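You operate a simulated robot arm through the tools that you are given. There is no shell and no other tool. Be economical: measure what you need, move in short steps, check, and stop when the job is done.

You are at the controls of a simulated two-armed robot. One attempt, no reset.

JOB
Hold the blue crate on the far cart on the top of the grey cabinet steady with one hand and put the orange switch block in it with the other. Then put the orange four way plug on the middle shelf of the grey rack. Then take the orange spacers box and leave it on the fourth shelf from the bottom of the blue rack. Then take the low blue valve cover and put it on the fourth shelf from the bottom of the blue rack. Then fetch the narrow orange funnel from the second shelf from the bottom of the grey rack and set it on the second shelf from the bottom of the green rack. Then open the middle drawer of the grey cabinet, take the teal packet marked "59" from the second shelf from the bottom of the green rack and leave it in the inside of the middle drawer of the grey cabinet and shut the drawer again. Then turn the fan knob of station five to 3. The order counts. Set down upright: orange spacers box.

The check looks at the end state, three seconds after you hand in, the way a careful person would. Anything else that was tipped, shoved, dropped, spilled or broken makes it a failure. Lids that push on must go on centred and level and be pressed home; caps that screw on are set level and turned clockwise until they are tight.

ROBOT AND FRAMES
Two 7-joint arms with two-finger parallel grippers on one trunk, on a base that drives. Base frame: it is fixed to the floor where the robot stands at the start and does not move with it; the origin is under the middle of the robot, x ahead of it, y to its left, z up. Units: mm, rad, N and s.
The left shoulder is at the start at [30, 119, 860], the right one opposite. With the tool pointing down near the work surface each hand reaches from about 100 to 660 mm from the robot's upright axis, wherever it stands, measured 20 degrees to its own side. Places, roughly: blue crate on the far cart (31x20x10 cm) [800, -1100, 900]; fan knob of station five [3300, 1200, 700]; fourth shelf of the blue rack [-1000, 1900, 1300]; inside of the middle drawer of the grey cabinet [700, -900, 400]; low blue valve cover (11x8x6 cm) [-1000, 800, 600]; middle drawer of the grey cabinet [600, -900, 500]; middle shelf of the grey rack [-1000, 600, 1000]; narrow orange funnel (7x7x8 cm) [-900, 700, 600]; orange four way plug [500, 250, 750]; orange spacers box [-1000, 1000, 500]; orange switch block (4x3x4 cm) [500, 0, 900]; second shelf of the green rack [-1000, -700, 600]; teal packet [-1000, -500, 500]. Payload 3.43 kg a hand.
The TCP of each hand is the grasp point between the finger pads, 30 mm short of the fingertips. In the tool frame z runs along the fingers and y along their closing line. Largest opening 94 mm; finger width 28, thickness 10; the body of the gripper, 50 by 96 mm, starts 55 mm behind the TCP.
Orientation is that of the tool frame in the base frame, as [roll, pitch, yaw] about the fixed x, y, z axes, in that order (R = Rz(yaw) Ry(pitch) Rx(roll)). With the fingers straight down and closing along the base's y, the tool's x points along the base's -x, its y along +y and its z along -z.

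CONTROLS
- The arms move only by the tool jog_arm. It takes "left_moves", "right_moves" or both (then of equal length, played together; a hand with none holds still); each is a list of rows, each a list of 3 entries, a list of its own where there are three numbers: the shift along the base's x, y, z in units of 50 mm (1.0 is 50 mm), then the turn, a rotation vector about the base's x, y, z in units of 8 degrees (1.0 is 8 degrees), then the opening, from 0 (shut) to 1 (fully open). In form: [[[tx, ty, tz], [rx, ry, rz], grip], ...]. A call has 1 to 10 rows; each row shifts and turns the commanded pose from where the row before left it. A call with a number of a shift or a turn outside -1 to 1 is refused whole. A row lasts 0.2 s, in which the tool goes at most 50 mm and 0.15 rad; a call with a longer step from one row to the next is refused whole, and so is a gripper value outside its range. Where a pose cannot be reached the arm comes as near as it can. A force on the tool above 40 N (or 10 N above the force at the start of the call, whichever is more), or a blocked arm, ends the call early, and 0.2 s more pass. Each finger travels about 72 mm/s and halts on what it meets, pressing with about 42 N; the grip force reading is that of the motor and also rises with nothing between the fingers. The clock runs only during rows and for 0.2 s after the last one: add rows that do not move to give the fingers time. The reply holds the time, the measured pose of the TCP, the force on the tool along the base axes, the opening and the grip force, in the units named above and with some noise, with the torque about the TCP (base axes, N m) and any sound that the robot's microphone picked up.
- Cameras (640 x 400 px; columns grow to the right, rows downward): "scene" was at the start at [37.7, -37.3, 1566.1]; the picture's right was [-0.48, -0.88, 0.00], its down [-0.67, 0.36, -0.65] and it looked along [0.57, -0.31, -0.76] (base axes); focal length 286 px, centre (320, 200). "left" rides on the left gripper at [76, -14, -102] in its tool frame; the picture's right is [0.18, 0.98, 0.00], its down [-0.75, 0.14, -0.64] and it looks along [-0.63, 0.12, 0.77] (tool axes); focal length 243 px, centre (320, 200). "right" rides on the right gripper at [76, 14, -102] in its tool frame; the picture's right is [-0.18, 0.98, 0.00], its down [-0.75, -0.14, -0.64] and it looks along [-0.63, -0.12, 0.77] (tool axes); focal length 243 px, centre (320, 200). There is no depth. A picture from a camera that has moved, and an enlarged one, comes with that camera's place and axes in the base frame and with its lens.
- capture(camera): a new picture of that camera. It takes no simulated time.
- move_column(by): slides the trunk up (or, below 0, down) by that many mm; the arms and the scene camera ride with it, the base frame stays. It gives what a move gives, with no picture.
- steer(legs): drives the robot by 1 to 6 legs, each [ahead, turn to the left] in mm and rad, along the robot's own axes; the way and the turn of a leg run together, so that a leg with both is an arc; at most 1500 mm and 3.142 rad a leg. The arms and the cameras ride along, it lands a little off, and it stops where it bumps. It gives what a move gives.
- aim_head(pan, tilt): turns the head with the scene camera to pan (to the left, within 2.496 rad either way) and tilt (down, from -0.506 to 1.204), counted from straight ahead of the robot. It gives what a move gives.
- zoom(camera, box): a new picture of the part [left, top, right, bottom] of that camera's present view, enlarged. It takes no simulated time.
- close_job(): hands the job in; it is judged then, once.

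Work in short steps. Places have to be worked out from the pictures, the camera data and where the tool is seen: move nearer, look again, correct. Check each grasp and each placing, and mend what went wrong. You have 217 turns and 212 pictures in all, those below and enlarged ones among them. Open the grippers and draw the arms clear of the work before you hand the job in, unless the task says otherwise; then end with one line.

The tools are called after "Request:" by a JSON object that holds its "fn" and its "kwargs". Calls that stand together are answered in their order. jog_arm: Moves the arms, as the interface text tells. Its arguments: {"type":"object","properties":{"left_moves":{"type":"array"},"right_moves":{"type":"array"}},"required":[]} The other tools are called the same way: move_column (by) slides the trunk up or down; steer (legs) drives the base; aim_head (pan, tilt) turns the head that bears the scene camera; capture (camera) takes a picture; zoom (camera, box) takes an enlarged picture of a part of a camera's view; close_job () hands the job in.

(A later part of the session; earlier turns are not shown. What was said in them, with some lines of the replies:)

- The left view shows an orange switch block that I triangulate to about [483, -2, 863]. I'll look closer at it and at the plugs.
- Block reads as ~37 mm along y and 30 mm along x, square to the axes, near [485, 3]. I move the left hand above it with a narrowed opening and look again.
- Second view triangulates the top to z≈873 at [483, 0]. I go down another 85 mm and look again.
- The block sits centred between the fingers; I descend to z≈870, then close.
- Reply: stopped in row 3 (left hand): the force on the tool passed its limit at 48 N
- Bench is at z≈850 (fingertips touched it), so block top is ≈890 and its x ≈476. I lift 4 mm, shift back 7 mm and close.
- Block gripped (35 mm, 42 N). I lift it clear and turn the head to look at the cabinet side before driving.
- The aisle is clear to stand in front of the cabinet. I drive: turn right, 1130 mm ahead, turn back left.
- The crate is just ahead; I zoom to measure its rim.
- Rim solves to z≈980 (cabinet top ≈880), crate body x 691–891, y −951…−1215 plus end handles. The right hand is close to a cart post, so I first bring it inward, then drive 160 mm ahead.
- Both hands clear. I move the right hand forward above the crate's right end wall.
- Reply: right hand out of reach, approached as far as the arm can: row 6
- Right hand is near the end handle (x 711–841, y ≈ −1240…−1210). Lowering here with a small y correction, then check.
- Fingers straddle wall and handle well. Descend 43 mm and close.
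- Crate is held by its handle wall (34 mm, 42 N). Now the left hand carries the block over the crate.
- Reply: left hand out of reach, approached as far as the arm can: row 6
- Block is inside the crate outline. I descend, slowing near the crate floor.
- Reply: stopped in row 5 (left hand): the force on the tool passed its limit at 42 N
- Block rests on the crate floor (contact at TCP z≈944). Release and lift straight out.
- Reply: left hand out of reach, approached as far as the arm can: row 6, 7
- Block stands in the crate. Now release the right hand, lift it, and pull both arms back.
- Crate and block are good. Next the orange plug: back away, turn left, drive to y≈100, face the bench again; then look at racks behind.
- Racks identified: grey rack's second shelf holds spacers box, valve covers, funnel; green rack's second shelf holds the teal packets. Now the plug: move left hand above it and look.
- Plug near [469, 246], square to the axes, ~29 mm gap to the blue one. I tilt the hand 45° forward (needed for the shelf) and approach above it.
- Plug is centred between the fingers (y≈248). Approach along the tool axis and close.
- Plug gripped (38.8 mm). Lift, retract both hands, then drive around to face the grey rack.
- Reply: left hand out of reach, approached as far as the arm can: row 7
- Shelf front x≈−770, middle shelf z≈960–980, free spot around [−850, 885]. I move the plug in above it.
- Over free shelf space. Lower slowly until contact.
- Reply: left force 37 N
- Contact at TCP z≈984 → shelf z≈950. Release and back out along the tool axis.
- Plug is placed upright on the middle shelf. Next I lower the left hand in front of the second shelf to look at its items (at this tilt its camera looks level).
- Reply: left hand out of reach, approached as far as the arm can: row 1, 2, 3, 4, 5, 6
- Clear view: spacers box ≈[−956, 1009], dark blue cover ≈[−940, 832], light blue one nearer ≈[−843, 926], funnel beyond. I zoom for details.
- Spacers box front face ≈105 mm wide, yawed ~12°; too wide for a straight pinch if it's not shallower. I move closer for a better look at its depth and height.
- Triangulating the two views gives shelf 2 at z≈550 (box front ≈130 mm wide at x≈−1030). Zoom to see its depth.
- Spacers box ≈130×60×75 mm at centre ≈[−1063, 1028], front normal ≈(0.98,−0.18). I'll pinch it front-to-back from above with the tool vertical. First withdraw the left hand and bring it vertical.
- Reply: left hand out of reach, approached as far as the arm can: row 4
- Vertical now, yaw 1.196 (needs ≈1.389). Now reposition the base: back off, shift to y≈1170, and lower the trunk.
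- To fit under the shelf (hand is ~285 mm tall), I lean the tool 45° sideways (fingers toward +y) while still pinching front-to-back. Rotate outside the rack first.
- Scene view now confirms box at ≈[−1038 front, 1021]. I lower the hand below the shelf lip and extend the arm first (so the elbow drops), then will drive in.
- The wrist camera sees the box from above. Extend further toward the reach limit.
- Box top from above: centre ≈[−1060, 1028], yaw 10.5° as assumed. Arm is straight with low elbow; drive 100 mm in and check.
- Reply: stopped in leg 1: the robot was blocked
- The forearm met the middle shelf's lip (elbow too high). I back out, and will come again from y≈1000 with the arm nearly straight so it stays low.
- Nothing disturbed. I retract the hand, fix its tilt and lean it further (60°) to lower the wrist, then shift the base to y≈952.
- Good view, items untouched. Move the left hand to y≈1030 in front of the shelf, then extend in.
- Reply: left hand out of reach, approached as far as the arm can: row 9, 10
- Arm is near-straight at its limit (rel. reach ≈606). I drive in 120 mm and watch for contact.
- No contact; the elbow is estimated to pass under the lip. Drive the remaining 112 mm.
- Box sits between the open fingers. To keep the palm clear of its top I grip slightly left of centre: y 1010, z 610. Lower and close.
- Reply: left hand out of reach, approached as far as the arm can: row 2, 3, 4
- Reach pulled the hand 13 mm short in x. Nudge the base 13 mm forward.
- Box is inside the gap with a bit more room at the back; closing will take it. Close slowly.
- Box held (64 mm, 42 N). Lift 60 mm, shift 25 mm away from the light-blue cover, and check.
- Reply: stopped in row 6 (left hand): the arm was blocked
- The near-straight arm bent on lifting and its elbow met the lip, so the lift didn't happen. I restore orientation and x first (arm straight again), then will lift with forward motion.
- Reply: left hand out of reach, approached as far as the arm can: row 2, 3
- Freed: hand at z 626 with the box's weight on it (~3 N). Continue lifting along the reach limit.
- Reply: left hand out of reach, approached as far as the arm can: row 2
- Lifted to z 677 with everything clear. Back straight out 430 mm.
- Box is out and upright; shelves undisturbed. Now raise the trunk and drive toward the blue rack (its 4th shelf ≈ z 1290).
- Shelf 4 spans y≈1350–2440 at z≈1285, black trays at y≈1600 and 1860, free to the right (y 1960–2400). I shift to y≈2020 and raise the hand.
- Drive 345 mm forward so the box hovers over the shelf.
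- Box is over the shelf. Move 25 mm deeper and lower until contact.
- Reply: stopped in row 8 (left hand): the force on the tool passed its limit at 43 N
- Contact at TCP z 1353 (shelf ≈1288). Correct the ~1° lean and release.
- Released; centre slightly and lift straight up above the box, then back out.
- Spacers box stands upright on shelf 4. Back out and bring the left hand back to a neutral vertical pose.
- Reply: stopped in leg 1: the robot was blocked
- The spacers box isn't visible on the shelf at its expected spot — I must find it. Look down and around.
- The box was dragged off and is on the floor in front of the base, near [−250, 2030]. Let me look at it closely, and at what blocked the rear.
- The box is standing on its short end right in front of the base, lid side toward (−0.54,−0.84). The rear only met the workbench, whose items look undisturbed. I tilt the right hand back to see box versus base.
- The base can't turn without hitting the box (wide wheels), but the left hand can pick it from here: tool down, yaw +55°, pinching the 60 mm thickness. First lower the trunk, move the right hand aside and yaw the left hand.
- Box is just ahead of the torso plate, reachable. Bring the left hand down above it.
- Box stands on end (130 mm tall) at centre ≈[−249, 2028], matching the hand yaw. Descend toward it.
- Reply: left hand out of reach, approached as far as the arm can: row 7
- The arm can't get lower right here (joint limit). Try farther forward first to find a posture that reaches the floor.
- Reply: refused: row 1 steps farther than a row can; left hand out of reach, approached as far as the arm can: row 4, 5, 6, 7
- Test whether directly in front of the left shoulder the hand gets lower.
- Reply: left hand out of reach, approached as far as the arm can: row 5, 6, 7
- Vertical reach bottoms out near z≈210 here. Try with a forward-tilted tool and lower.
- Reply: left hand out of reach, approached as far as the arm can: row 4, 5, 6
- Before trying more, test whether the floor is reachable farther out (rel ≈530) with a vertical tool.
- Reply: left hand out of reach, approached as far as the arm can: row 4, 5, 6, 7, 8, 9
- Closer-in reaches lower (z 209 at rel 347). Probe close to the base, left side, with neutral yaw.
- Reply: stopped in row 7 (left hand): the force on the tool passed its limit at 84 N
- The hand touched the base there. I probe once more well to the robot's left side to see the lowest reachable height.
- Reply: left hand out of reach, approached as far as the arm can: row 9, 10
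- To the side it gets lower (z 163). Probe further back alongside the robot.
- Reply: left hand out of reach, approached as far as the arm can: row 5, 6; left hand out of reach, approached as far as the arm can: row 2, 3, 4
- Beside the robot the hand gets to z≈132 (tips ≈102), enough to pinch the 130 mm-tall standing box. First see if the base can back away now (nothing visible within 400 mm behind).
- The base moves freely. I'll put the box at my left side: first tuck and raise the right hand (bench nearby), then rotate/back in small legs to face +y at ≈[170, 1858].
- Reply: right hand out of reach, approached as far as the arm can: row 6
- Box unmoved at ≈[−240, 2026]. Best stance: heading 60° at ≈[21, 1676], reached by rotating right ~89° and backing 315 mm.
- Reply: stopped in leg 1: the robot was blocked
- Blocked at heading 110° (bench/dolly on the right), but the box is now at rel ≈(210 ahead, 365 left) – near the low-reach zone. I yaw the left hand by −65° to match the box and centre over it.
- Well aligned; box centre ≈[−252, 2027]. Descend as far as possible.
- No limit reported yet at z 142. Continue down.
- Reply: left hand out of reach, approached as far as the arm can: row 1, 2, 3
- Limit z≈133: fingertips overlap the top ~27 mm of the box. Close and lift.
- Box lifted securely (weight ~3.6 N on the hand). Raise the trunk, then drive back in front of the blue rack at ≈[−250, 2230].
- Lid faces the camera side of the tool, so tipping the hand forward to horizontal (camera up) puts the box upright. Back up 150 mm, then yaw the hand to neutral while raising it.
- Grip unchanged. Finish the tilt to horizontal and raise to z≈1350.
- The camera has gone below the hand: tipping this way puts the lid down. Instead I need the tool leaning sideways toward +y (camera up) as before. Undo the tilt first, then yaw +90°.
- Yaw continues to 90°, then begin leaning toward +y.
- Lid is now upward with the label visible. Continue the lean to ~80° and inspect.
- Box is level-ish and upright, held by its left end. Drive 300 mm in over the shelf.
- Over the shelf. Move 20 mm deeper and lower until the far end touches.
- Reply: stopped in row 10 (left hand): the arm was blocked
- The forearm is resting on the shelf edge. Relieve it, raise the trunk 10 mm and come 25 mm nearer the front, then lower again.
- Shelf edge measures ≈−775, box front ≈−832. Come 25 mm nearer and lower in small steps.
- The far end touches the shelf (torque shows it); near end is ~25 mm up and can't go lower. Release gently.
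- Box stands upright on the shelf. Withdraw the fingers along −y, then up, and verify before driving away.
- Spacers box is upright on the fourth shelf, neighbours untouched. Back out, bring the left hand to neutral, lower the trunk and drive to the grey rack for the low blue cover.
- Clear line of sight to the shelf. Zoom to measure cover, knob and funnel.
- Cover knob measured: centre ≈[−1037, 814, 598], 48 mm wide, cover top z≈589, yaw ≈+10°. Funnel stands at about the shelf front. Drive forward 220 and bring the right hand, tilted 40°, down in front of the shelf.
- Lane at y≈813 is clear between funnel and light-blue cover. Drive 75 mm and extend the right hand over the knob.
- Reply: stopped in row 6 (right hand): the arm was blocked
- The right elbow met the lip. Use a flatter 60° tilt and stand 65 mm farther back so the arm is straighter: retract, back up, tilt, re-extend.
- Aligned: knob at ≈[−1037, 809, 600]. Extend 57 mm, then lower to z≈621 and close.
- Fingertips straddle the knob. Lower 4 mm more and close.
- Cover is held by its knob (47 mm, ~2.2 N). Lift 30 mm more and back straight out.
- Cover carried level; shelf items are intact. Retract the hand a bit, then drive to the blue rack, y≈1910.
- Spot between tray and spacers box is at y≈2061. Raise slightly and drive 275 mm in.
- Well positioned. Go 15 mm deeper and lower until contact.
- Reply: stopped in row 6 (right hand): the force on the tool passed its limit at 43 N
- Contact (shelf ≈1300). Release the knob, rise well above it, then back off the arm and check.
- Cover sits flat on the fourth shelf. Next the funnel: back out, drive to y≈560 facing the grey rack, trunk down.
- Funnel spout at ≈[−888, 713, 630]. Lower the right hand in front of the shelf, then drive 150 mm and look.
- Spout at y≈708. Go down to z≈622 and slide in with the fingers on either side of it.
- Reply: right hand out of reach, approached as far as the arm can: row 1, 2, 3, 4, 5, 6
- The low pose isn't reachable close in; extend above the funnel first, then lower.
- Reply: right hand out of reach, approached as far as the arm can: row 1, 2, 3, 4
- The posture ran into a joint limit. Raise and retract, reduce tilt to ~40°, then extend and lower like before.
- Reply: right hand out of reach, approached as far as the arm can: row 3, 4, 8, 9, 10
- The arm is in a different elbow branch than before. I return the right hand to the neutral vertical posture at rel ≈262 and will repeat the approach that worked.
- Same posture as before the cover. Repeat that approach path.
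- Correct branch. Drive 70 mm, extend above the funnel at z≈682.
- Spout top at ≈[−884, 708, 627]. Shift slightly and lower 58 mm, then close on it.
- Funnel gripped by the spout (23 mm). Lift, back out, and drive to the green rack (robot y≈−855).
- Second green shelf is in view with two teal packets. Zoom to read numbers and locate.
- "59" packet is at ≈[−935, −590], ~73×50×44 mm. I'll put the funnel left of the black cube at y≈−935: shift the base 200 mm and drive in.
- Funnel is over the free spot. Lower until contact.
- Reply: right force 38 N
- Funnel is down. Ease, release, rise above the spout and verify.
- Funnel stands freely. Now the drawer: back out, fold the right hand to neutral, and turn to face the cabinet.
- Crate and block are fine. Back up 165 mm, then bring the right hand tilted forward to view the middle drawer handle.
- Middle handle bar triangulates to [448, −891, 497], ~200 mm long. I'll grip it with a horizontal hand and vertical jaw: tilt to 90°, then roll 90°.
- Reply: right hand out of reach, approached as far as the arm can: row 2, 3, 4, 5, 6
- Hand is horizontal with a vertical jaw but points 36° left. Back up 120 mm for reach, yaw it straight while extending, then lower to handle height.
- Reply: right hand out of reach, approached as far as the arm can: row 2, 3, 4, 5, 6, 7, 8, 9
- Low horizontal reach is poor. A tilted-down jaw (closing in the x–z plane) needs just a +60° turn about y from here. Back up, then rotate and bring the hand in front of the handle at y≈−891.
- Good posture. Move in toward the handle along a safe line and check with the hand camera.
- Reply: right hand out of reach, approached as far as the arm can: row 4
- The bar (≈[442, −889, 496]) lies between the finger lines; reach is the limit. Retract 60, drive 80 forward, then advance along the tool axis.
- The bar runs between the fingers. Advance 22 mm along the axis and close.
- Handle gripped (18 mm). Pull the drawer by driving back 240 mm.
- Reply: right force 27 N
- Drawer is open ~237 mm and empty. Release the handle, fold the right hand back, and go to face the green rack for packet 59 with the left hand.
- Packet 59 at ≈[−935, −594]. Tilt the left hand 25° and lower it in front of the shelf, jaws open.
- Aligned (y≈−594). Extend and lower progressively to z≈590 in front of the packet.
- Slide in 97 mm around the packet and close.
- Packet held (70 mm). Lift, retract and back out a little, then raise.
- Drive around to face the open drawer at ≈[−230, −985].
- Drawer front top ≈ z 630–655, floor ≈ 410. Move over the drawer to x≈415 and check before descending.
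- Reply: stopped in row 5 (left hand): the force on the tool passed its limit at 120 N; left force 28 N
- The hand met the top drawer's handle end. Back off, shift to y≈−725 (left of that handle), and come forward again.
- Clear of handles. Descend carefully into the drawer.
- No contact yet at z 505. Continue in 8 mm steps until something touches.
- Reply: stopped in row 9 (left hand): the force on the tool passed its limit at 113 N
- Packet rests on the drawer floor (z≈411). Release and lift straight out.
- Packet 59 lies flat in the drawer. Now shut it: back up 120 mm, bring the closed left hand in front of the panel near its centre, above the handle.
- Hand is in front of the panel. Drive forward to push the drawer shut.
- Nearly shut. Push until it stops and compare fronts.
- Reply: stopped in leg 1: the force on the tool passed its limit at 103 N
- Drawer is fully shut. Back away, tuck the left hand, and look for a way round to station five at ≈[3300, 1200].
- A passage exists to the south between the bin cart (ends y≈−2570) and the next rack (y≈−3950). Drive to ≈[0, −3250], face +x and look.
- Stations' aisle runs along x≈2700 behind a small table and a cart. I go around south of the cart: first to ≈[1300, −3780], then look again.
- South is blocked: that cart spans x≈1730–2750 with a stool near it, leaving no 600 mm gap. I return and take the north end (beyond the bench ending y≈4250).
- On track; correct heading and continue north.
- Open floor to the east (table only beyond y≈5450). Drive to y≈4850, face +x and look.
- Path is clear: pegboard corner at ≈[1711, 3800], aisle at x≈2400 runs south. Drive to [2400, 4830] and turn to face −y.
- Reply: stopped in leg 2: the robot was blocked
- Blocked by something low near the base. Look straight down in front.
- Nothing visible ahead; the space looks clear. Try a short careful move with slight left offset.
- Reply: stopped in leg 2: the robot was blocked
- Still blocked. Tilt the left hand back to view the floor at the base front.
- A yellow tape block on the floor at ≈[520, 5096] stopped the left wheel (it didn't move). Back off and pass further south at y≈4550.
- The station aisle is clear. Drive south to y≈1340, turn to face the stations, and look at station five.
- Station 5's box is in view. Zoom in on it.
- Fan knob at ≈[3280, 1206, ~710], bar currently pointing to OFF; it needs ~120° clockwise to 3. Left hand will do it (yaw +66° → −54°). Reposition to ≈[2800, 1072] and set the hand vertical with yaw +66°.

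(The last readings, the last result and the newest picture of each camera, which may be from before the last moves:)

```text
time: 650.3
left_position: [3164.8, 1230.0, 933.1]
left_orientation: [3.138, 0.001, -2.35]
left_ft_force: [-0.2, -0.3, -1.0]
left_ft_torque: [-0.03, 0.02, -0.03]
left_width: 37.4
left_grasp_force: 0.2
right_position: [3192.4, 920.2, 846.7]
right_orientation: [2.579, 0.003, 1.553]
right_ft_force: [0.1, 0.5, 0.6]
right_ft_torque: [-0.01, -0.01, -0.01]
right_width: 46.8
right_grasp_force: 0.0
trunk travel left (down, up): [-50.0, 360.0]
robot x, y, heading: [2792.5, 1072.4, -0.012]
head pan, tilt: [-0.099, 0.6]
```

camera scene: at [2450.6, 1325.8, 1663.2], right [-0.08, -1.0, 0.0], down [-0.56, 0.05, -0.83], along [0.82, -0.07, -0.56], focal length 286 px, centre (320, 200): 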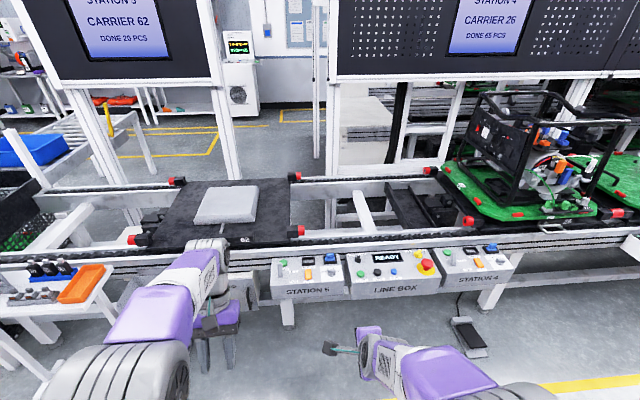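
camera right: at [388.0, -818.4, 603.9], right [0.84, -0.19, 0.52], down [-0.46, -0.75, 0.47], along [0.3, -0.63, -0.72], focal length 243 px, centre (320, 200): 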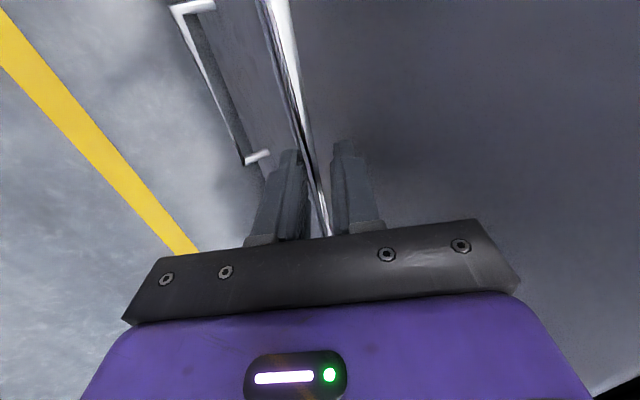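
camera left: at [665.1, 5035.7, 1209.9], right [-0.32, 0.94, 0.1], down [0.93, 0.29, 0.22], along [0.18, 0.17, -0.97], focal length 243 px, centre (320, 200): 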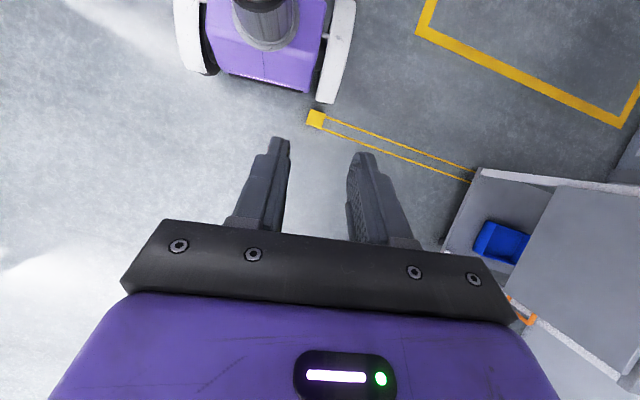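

Request:
{"fn": "jog_arm", "kwargs": {"left_moves": [[[0.7, -0.15, -0.3], [0, 0, 0.86], 0.4], [[0.7, -0.15, -0.4], [0, 0, 0.86], 0.4], [[0.7, -0.15, -0.5], [0, 0, 0.86], 0.4], [[0.2, 0, -0.5], [0, 0, 0], 0.4], [[0, 0, 0], [0, 0, 0], 0.4]]}}

Request:
{"fn": "capture", "kwargs": {"camera": "left"}}

Request:
{"fn": "aim_head", "kwargs": {"pan": 0.25, "tilt": 0.9}}

Request:
{"fn": "capture", "kwargs": {"camera": "scene"}}

```text
time: 651.5
left_position: [3281.9, 1205.9, 848.9]
left_orientation: [3.14, -0.001, -1.991]
left_ft_force: [0.6, 0.6, 0.3]
left_ft_torque: [0.02, -0.02, -0.01]
left_width: 38.0
left_grasp_force: 0.0
right_position: [3193.3, 920.1, 846.1]
right_orientation: [2.58, 0.003, 1.552]
right_ft_force: [1.1, -0.3, 0.5]
right_ft_torque: [0.01, 0.0, -0.03]
right_width: 47.1
right_grasp_force: 0.1
trunk travel left (down, up): [-50.0, 360.0]
robot x, y, heading: [2790.1, 1069.5, -0.013]
head pan, tilt: [-0.099, 0.6]
```

```text
7 pictures are left
camera left: at [3262.2, 1131.3, 952.3], right [-0.97, 0.23, 0.0], down [0.18, 0.75, 0.64], along [0.15, 0.63, -0.77], focal length 243 px, centre (320, 200)
```

left: 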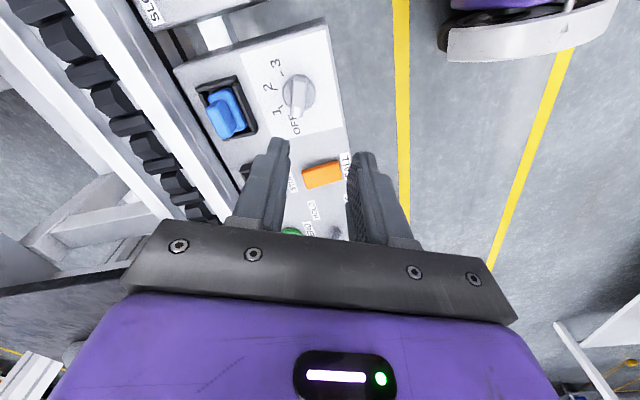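

```text
time: 652.3
left_position: [3279.4, 1207.5, 849.6]
left_orientation: [3.139, 0.001, -1.99]
left_ft_force: [-1.0, -0.8, 0.3]
left_ft_torque: [-0.02, -0.05, 0.03]
left_width: 37.6
left_grasp_force: 0.0
right_position: [3192.3, 919.7, 846.5]
right_orientation: [2.58, 0.002, 1.551]
right_ft_force: [-0.3, 1.2, -0.3]
right_ft_torque: [0.01, -0.01, -0.04]
right_width: 47.1
right_grasp_force: 0.0
trunk travel left (down, up): [-50.0, 360.0]
robot x, y, heading: [2790.5, 1071.4, -0.013]
head pan, tilt: [0.25, 0.901]
```

```text
6 pictures are left
camera scene: at [2834.0, 1086.7, 1488.4], right [0.23, -0.97, 0.0], down [-0.76, -0.18, -0.62], along [0.6, 0.15, -0.78], focal length 286 px, centre (320, 200)
```

scene: 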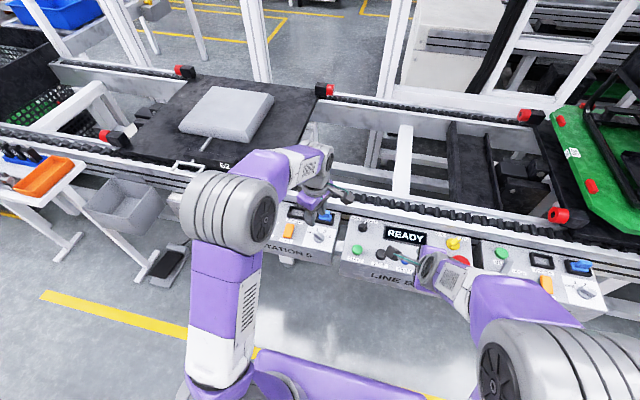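

Triangulation with both views puts the knob at ≈[3302, 1204, 686], labels spaced ~45° (OFF +67° → 3 at −67°). The jaw is already square to the bar. Move over it and descend.

Request:
{"fn": "jog_arm", "kwargs": {"left_moves": [[[0.44, -0.06, -0.5], [0, 0, 0.15], 0.4], [[0, 0, -0.8], [0, 0, 0], 0.4], [[0, 0, -0.8], [0, 0, 0], 0.4], [[0, 0, -0.3], [0, 0, 0], 0.4], [[0, 0, 0], [0, 0, 0], 0.4]]}}

Request:
{"fn": "capture", "kwargs": {"camera": "left"}}

```text
time: 653.5
left_position: [3302.6, 1205.4, 728.6]
left_orientation: [3.137, 0.0, -1.969]
left_ft_force: [0.1, -0.7, 0.0]
left_ft_torque: [-0.05, -0.02, 0.01]
left_width: 37.5
left_grasp_force: 0.1
right_position: [3191.6, 920.2, 847.1]
right_orientation: [2.579, 0.002, 1.553]
right_ft_force: [-0.2, 0.6, -0.1]
right_ft_torque: [0.0, -0.02, -0.02]
right_width: 47.0
right_grasp_force: 0.0
trunk travel left (down, up): [-50.0, 360.0]
robot x, y, heading: [2788.4, 1071.5, -0.012]
head pan, tilt: [0.25, 0.901]
```

```text
5 pictures are left
camera left: at [3285.5, 1128.7, 831.3], right [-0.98, 0.21, 0.0], down [0.16, 0.75, 0.64], along [0.13, 0.63, -0.77], focal length 243 px, centre (320, 200)
```

left: 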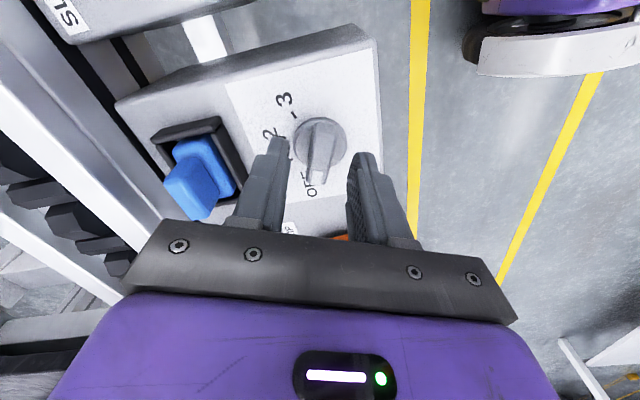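

Centred; shift 5 mm in −y, lower to z≈713 and close on the bar.

Request:
{"fn": "jog_arm", "kwargs": {"left_moves": [[[-0.03, -0.1, -0.15], [0, 0, 0], 0.4], [[0, 0, -0.15], [0, 0, 0], 0.4], [[0, 0, 0], [0, 0, 0], 0.25], [[0, 0, 0], [0, 0, 0], 0.1], [[0, 0, 0], [0, 0, 0], 0.0], [[0, 0, 0], [0, 0, 0], 0.0]]}}

```text
time: 654.9
left_position: [3299.9, 1200.0, 714.2]
left_orientation: [3.14, 0.001, -1.969]
left_ft_force: [-1.0, -0.1, 8.9]
left_ft_torque: [-0.17, 0.08, -0.04]
left_width: 35.5
left_grasp_force: 44.8
right_position: [3190.9, 919.4, 846.6]
right_orientation: [2.578, 0.003, 1.551]
right_ft_force: [-0.3, 0.3, 0.0]
right_ft_torque: [-0.02, 0.03, 0.0]
right_width: 46.8
right_grasp_force: 0.1
trunk travel left (down, up): [-50.0, 360.0]
robot x, y, heading: [2790.8, 1068.5, -0.014]
head pan, tilt: [0.25, 0.901]
```

Jaws closed on the 36 mm base disc. Raise ~9 mm to grip the bar itself.

Request:
{"fn": "jog_arm", "kwargs": {"left_moves": [[[0, 0, 0], [0, 0, 0], 0.45], [[0, 0, 0], [0, 0, 0], 0.45], [[0, 0, 0.18], [0, 0, 0], 0.45], [[0, 0, 0], [0, 0, 0], 0.25], [[0, 0, 0], [0, 0, 0], 0.1], [[0, 0, 0], [0, 0, 0], 0.0], [[0, 0, 0], [0, 0, 0], 0.0]]}}

```text
time: 656.5
left_position: [3300.0, 1200.3, 723.3]
left_orientation: [3.141, 0.0, -1.968]
left_ft_force: [1.6, -1.1, -1.3]
left_ft_torque: [-0.07, -0.27, -0.01]
left_width: 13.9
left_grasp_force: 45.0
right_position: [3191.2, 918.9, 846.7]
right_orientation: [2.58, 0.002, 1.55]
right_ft_force: [0.2, 0.1, -0.5]
right_ft_torque: [0.0, -0.03, 0.01]
right_width: 47.0
right_grasp_force: 0.1
trunk travel left (down, up): [-50.0, 360.0]
robot x, y, heading: [2789.0, 1070.0, -0.009]
head pan, tilt: [0.25, 0.901]
```

Bar gripped (13.9 mm). Turn clockwise, first ~78°.

Request:
{"fn": "jog_arm", "kwargs": {"left_moves": [[[0, 0, 0], [0, 0, -0.98], 0], [[0, 0, 0], [0, 0, -0.98], 0], [[0, 0, 0], [0, 0, -0.98], 0], [[0, 0, 0], [0, 0, -0.98], 0], [[0, 0, 0], [0, 0, -0.98], 0], [[0, 0, 0], [0, 0, -0.98], 0], [[0, 0, 0], [0, 0, -0.98], 0], [[0, 0, 0], [0, 0, -0.98], 0], [[0, 0, 0], [0, 0, -0.98], 0], [[0, 0, 0], [0, 0, -0.98], 0]]}}

```text
time: 658.7
left_position: [3299.0, 1203.7, 723.4]
left_orientation: [3.138, 0.0, 2.946]
left_ft_force: [-11.8, 18.8, 6.4]
left_ft_torque: [-0.03, -0.44, 0.03]
left_width: 13.7
left_grasp_force: 45.3
right_position: [3191.5, 921.2, 847.7]
right_orientation: [2.578, 0.001, 1.553]
right_ft_force: [-0.4, 0.1, 0.5]
right_ft_torque: [0.01, 0.01, 0.01]
right_width: 46.9
right_grasp_force: 0.1
trunk travel left (down, up): [-50.0, 360.0]
robot x, y, heading: [2789.3, 1069.0, -0.004]
head pan, tilt: [0.25, 0.901]
```

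Turning well; ease the sideways load (knob centre slightly +y) and turn the remaining ~55°.

Request:
{"fn": "jog_arm", "kwargs": {"left_moves": [[[-0.03, 0.05, 0], [0, 0, -0.5], 0], [[-0.02, 0.04, 0], [0, 0, -0.95], 0], [[0, 0, 0], [0, 0, -0.95], 0], [[0, 0, 0], [0, 0, -0.95], 0], [[0, 0, 0], [0, 0, -0.95], 0], [[0, 0, 0], [0, 0, -0.95], 0], [[0, 0, 0], [0, 0, -0.95], 0], [[0, 0, 0], [0, 0, -0.75], 0], [[0, 0, 0], [0, 0, 0], 0]]}}

Request:
{"fn": "zoom", "kwargs": {"camera": "scene", "box": [250, 190, 370, 280]}}

```text
time: 660.7
left_position: [3300.3, 1205.0, 722.5]
left_orientation: [3.134, 0.002, 1.974]
left_ft_force: [19.8, 10.7, 1.9]
left_ft_torque: [-1.2, -0.72, 0.04]
left_width: 13.9
left_grasp_force: 45.6
right_position: [3193.2, 920.6, 845.9]
right_orientation: [2.58, 0.003, 1.55]
right_ft_force: [-0.1, 0.5, -0.1]
right_ft_torque: [-0.01, 0.01, 0.01]
right_width: 46.9
right_grasp_force: 0.1
trunk travel left (down, up): [-50.0, 360.0]
robot x, y, heading: [2790.3, 1069.2, -0.015]
head pan, tilt: [0.25, 0.901]
```

```text
4.44 times, centred on (310, 235) of scene
camera zoom: at [2835.6, 1088.0, 1488.3], right [0.24, -0.97, 0.0], down [-0.76, -0.19, -0.62], along [0.6, 0.15, -0.78], focal length 1270 px, centre (364, 44)
```

zoom: 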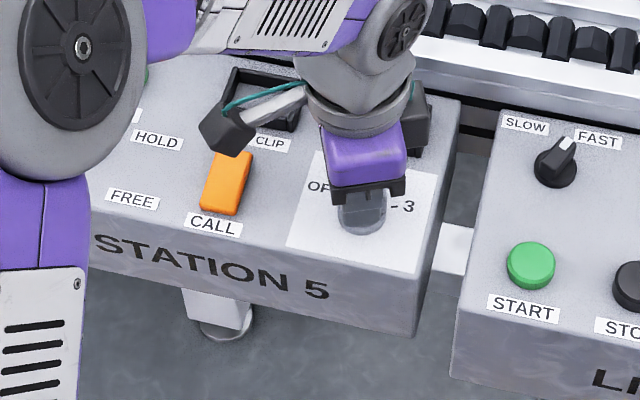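

Turned ~134°. Release, lift, and check the pointer.

Request:
{"fn": "jog_arm", "kwargs": {"left_moves": [[[0, 0, 0], [0, 0, 0], 0.2], [[0, 0, 0], [0, 0, 0], 0.4], [[0, 0, 0], [0, 0, 0], 0.4], [[0, 0, 0.5], [0, 0, 0], 0.4], [[0, 0, 0.8], [0, 0, 0], 0.4], [[-0.6, 0.3, 0.7], [0, 0, 0], 0.4], [[-0.7, 0.3, 0.6], [0, 0, 0], 0.4], [[-0.8, 0.3, 0.5], [0, 0, 0], 0.4], [[-0.8, 0.3, 0.5], [0, 0, 0], 0.4]]}}

Request:
{"fn": "zoom", "kwargs": {"camera": "scene", "box": [250, 190, 370, 280]}}

```text
time: 662.7
left_position: [3152.4, 1265.5, 902.8]
left_orientation: [3.139, -0.001, 1.975]
left_ft_force: [0.5, 0.3, 0.7]
left_ft_torque: [-0.02, -0.02, -0.03]
left_width: 37.9
left_grasp_force: 0.1
right_position: [3190.9, 920.5, 846.3]
right_orientation: [2.578, 0.001, 1.552]
right_ft_force: [0.2, -0.3, -0.8]
right_ft_torque: [0.01, -0.01, 0.02]
right_width: 47.1
right_grasp_force: 0.0
trunk travel left (down, up): [-50.0, 360.0]
robot x, y, heading: [2787.3, 1068.4, -0.012]
head pan, tilt: [0.25, 0.901]
```

```text
4.44 times, centred on (310, 235) of scene
camera zoom: at [2832.9, 1086.9, 1488.4], right [0.24, -0.97, 0.0], down [-0.76, -0.18, -0.62], along [0.6, 0.15, -0.78], focal length 1270 px, centre (364, 44)
```

zoom: 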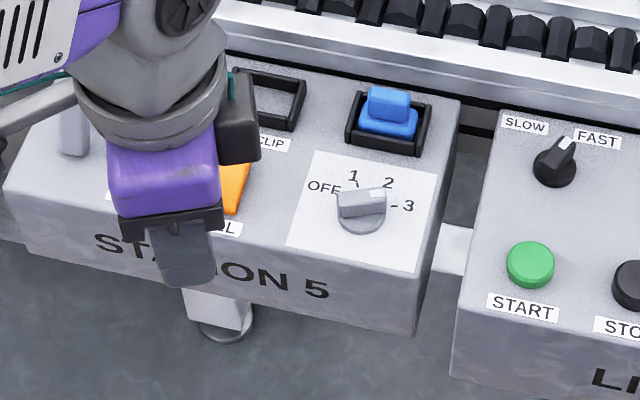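

The white pointer end now aims at 3. Open both grippers, back away clear, and hand in.

Request:
{"fn": "steer", "kwargs": {"legs": [[-300, 0]]}}

Request:
{"fn": "jog_arm", "kwargs": {"left_moves": [[[0, 0, 0.3], [0, 0, 0], 0.8], [[0, 0, 0], [0, 0, 0], 1], [[0, 0, 0], [0, 0, 0], 1]], "right_moves": [[[0, 0, 0.3], [0, 0, 0], 0.8], [[0, 0, 0], [0, 0, 0], 1], [[0, 0, 0], [0, 0, 0], 1]]}}

Request:
{"fn": "aim_head", "kwargs": {"pan": 0.2, "tilt": 0.7}}

Request:
{"fn": "capture", "kwargs": {"camera": "scene"}}

```text
time: 664.7
left_position: [2852.1, 1267.5, 902.3]
left_orientation: [3.139, 0.0, 1.973]
left_ft_force: [0.6, 0.7, -0.2]
left_ft_torque: [0.01, -0.05, 0.0]
left_width: 37.6
left_grasp_force: 0.0
right_position: [2891.8, 923.6, 846.5]
right_orientation: [2.578, 0.002, 1.551]
right_ft_force: [-0.5, -0.3, 0.5]
right_ft_torque: [0.02, 0.0, -0.04]
right_width: 47.0
right_grasp_force: 0.0
trunk travel left (down, up): [-50.0, 360.0]
robot x, y, heading: [2490.1, 1073.0, -0.013]
head pan, tilt: [0.25, 0.901]
```

```text
time: 665.5
left_position: [2852.7, 1268.5, 916.6]
left_orientation: [3.138, 0.001, 1.975]
left_ft_force: [0.4, -0.8, 0.6]
left_ft_torque: [-0.02, 0.02, 0.0]
left_width: 94.2
left_grasp_force: 0.0
right_position: [2892.1, 924.0, 861.5]
right_orientation: [2.58, 0.002, 1.55]
right_ft_force: [0.5, 0.6, 0.3]
right_ft_torque: [-0.02, -0.05, 0.04]
right_width: 93.9
right_grasp_force: 0.1
trunk travel left (down, up): [-50.0, 360.0]
robot x, y, heading: [2490.5, 1073.9, -0.016]
head pan, tilt: [0.25, 0.901]
```

```text
time: 666.3
left_position: [2852.7, 1267.4, 917.2]
left_orientation: [3.137, 0.001, 1.974]
left_ft_force: [0.1, 0.7, -0.8]
left_ft_torque: [-0.01, 0.0, 0.01]
left_width: 94.1
left_grasp_force: 0.1
right_position: [2891.3, 923.4, 862.6]
right_orientation: [2.58, 0.001, 1.548]
right_ft_force: [0.2, 0.8, -0.7]
right_ft_torque: [-0.01, 0.01, 0.01]
right_width: 93.8
right_grasp_force: 0.1
trunk travel left (down, up): [-50.0, 360.0]
robot x, y, heading: [2490.9, 1070.1, -0.013]
head pan, tilt: [0.201, 0.7]
```

```text
2 pictures are left
camera scene: at [2543.8, 1088.5, 1504.4], right [0.19, -0.98, 0.0], down [-0.63, -0.12, -0.76], along [0.75, 0.14, -0.64], focal length 286 px, centre (320, 200)
```

scene: 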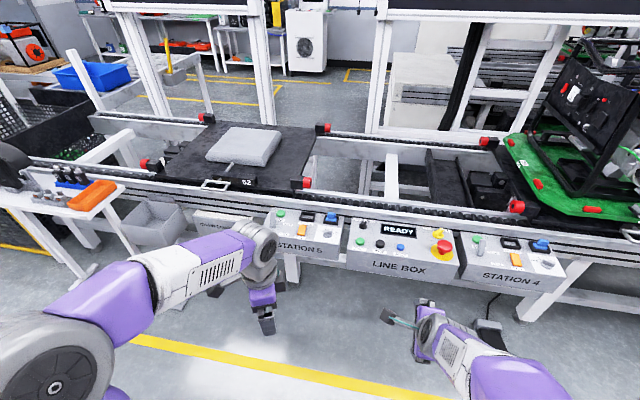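

One last zoom on the knob from here confirms the pointer before handing in.

Request:
{"fn": "zoom", "kwargs": {"camera": "scene", "box": [270, 195, 360, 260]}}

```text
6.15 times, centred on (315, 228) of scene
camera zoom: at [2543.8, 1088.5, 1504.4], right [0.19, -0.98, 0.0], down [-0.63, -0.12, -0.76], along [0.75, 0.14, -0.64], focal length 1758 px, centre (351, 31)
```

zoom: 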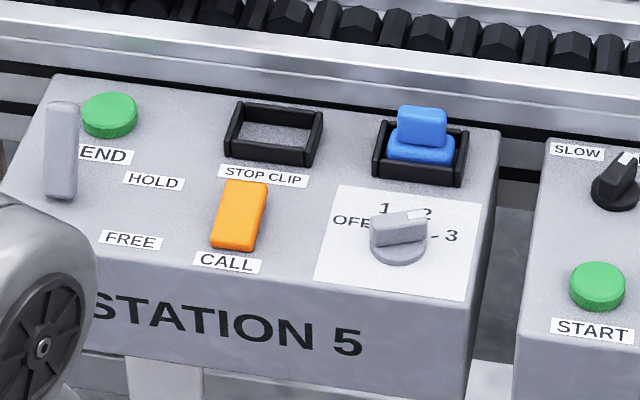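

The knob pointer aims at 3, other switches look unchanged, and the arms are clear and open. Handing in.

Request:
{"fn": "close_job", "kwargs": {}}

```text
The job is handed in.
```

All seven steps are done in the order given and the job is handed in. The orange spacers box was dropped on the floor once; I picked it up and set it upright on the fourth shelf of the blue rack. The robot also bumped a yellow block on the floor at about [520, 5096], which did not appear to move.
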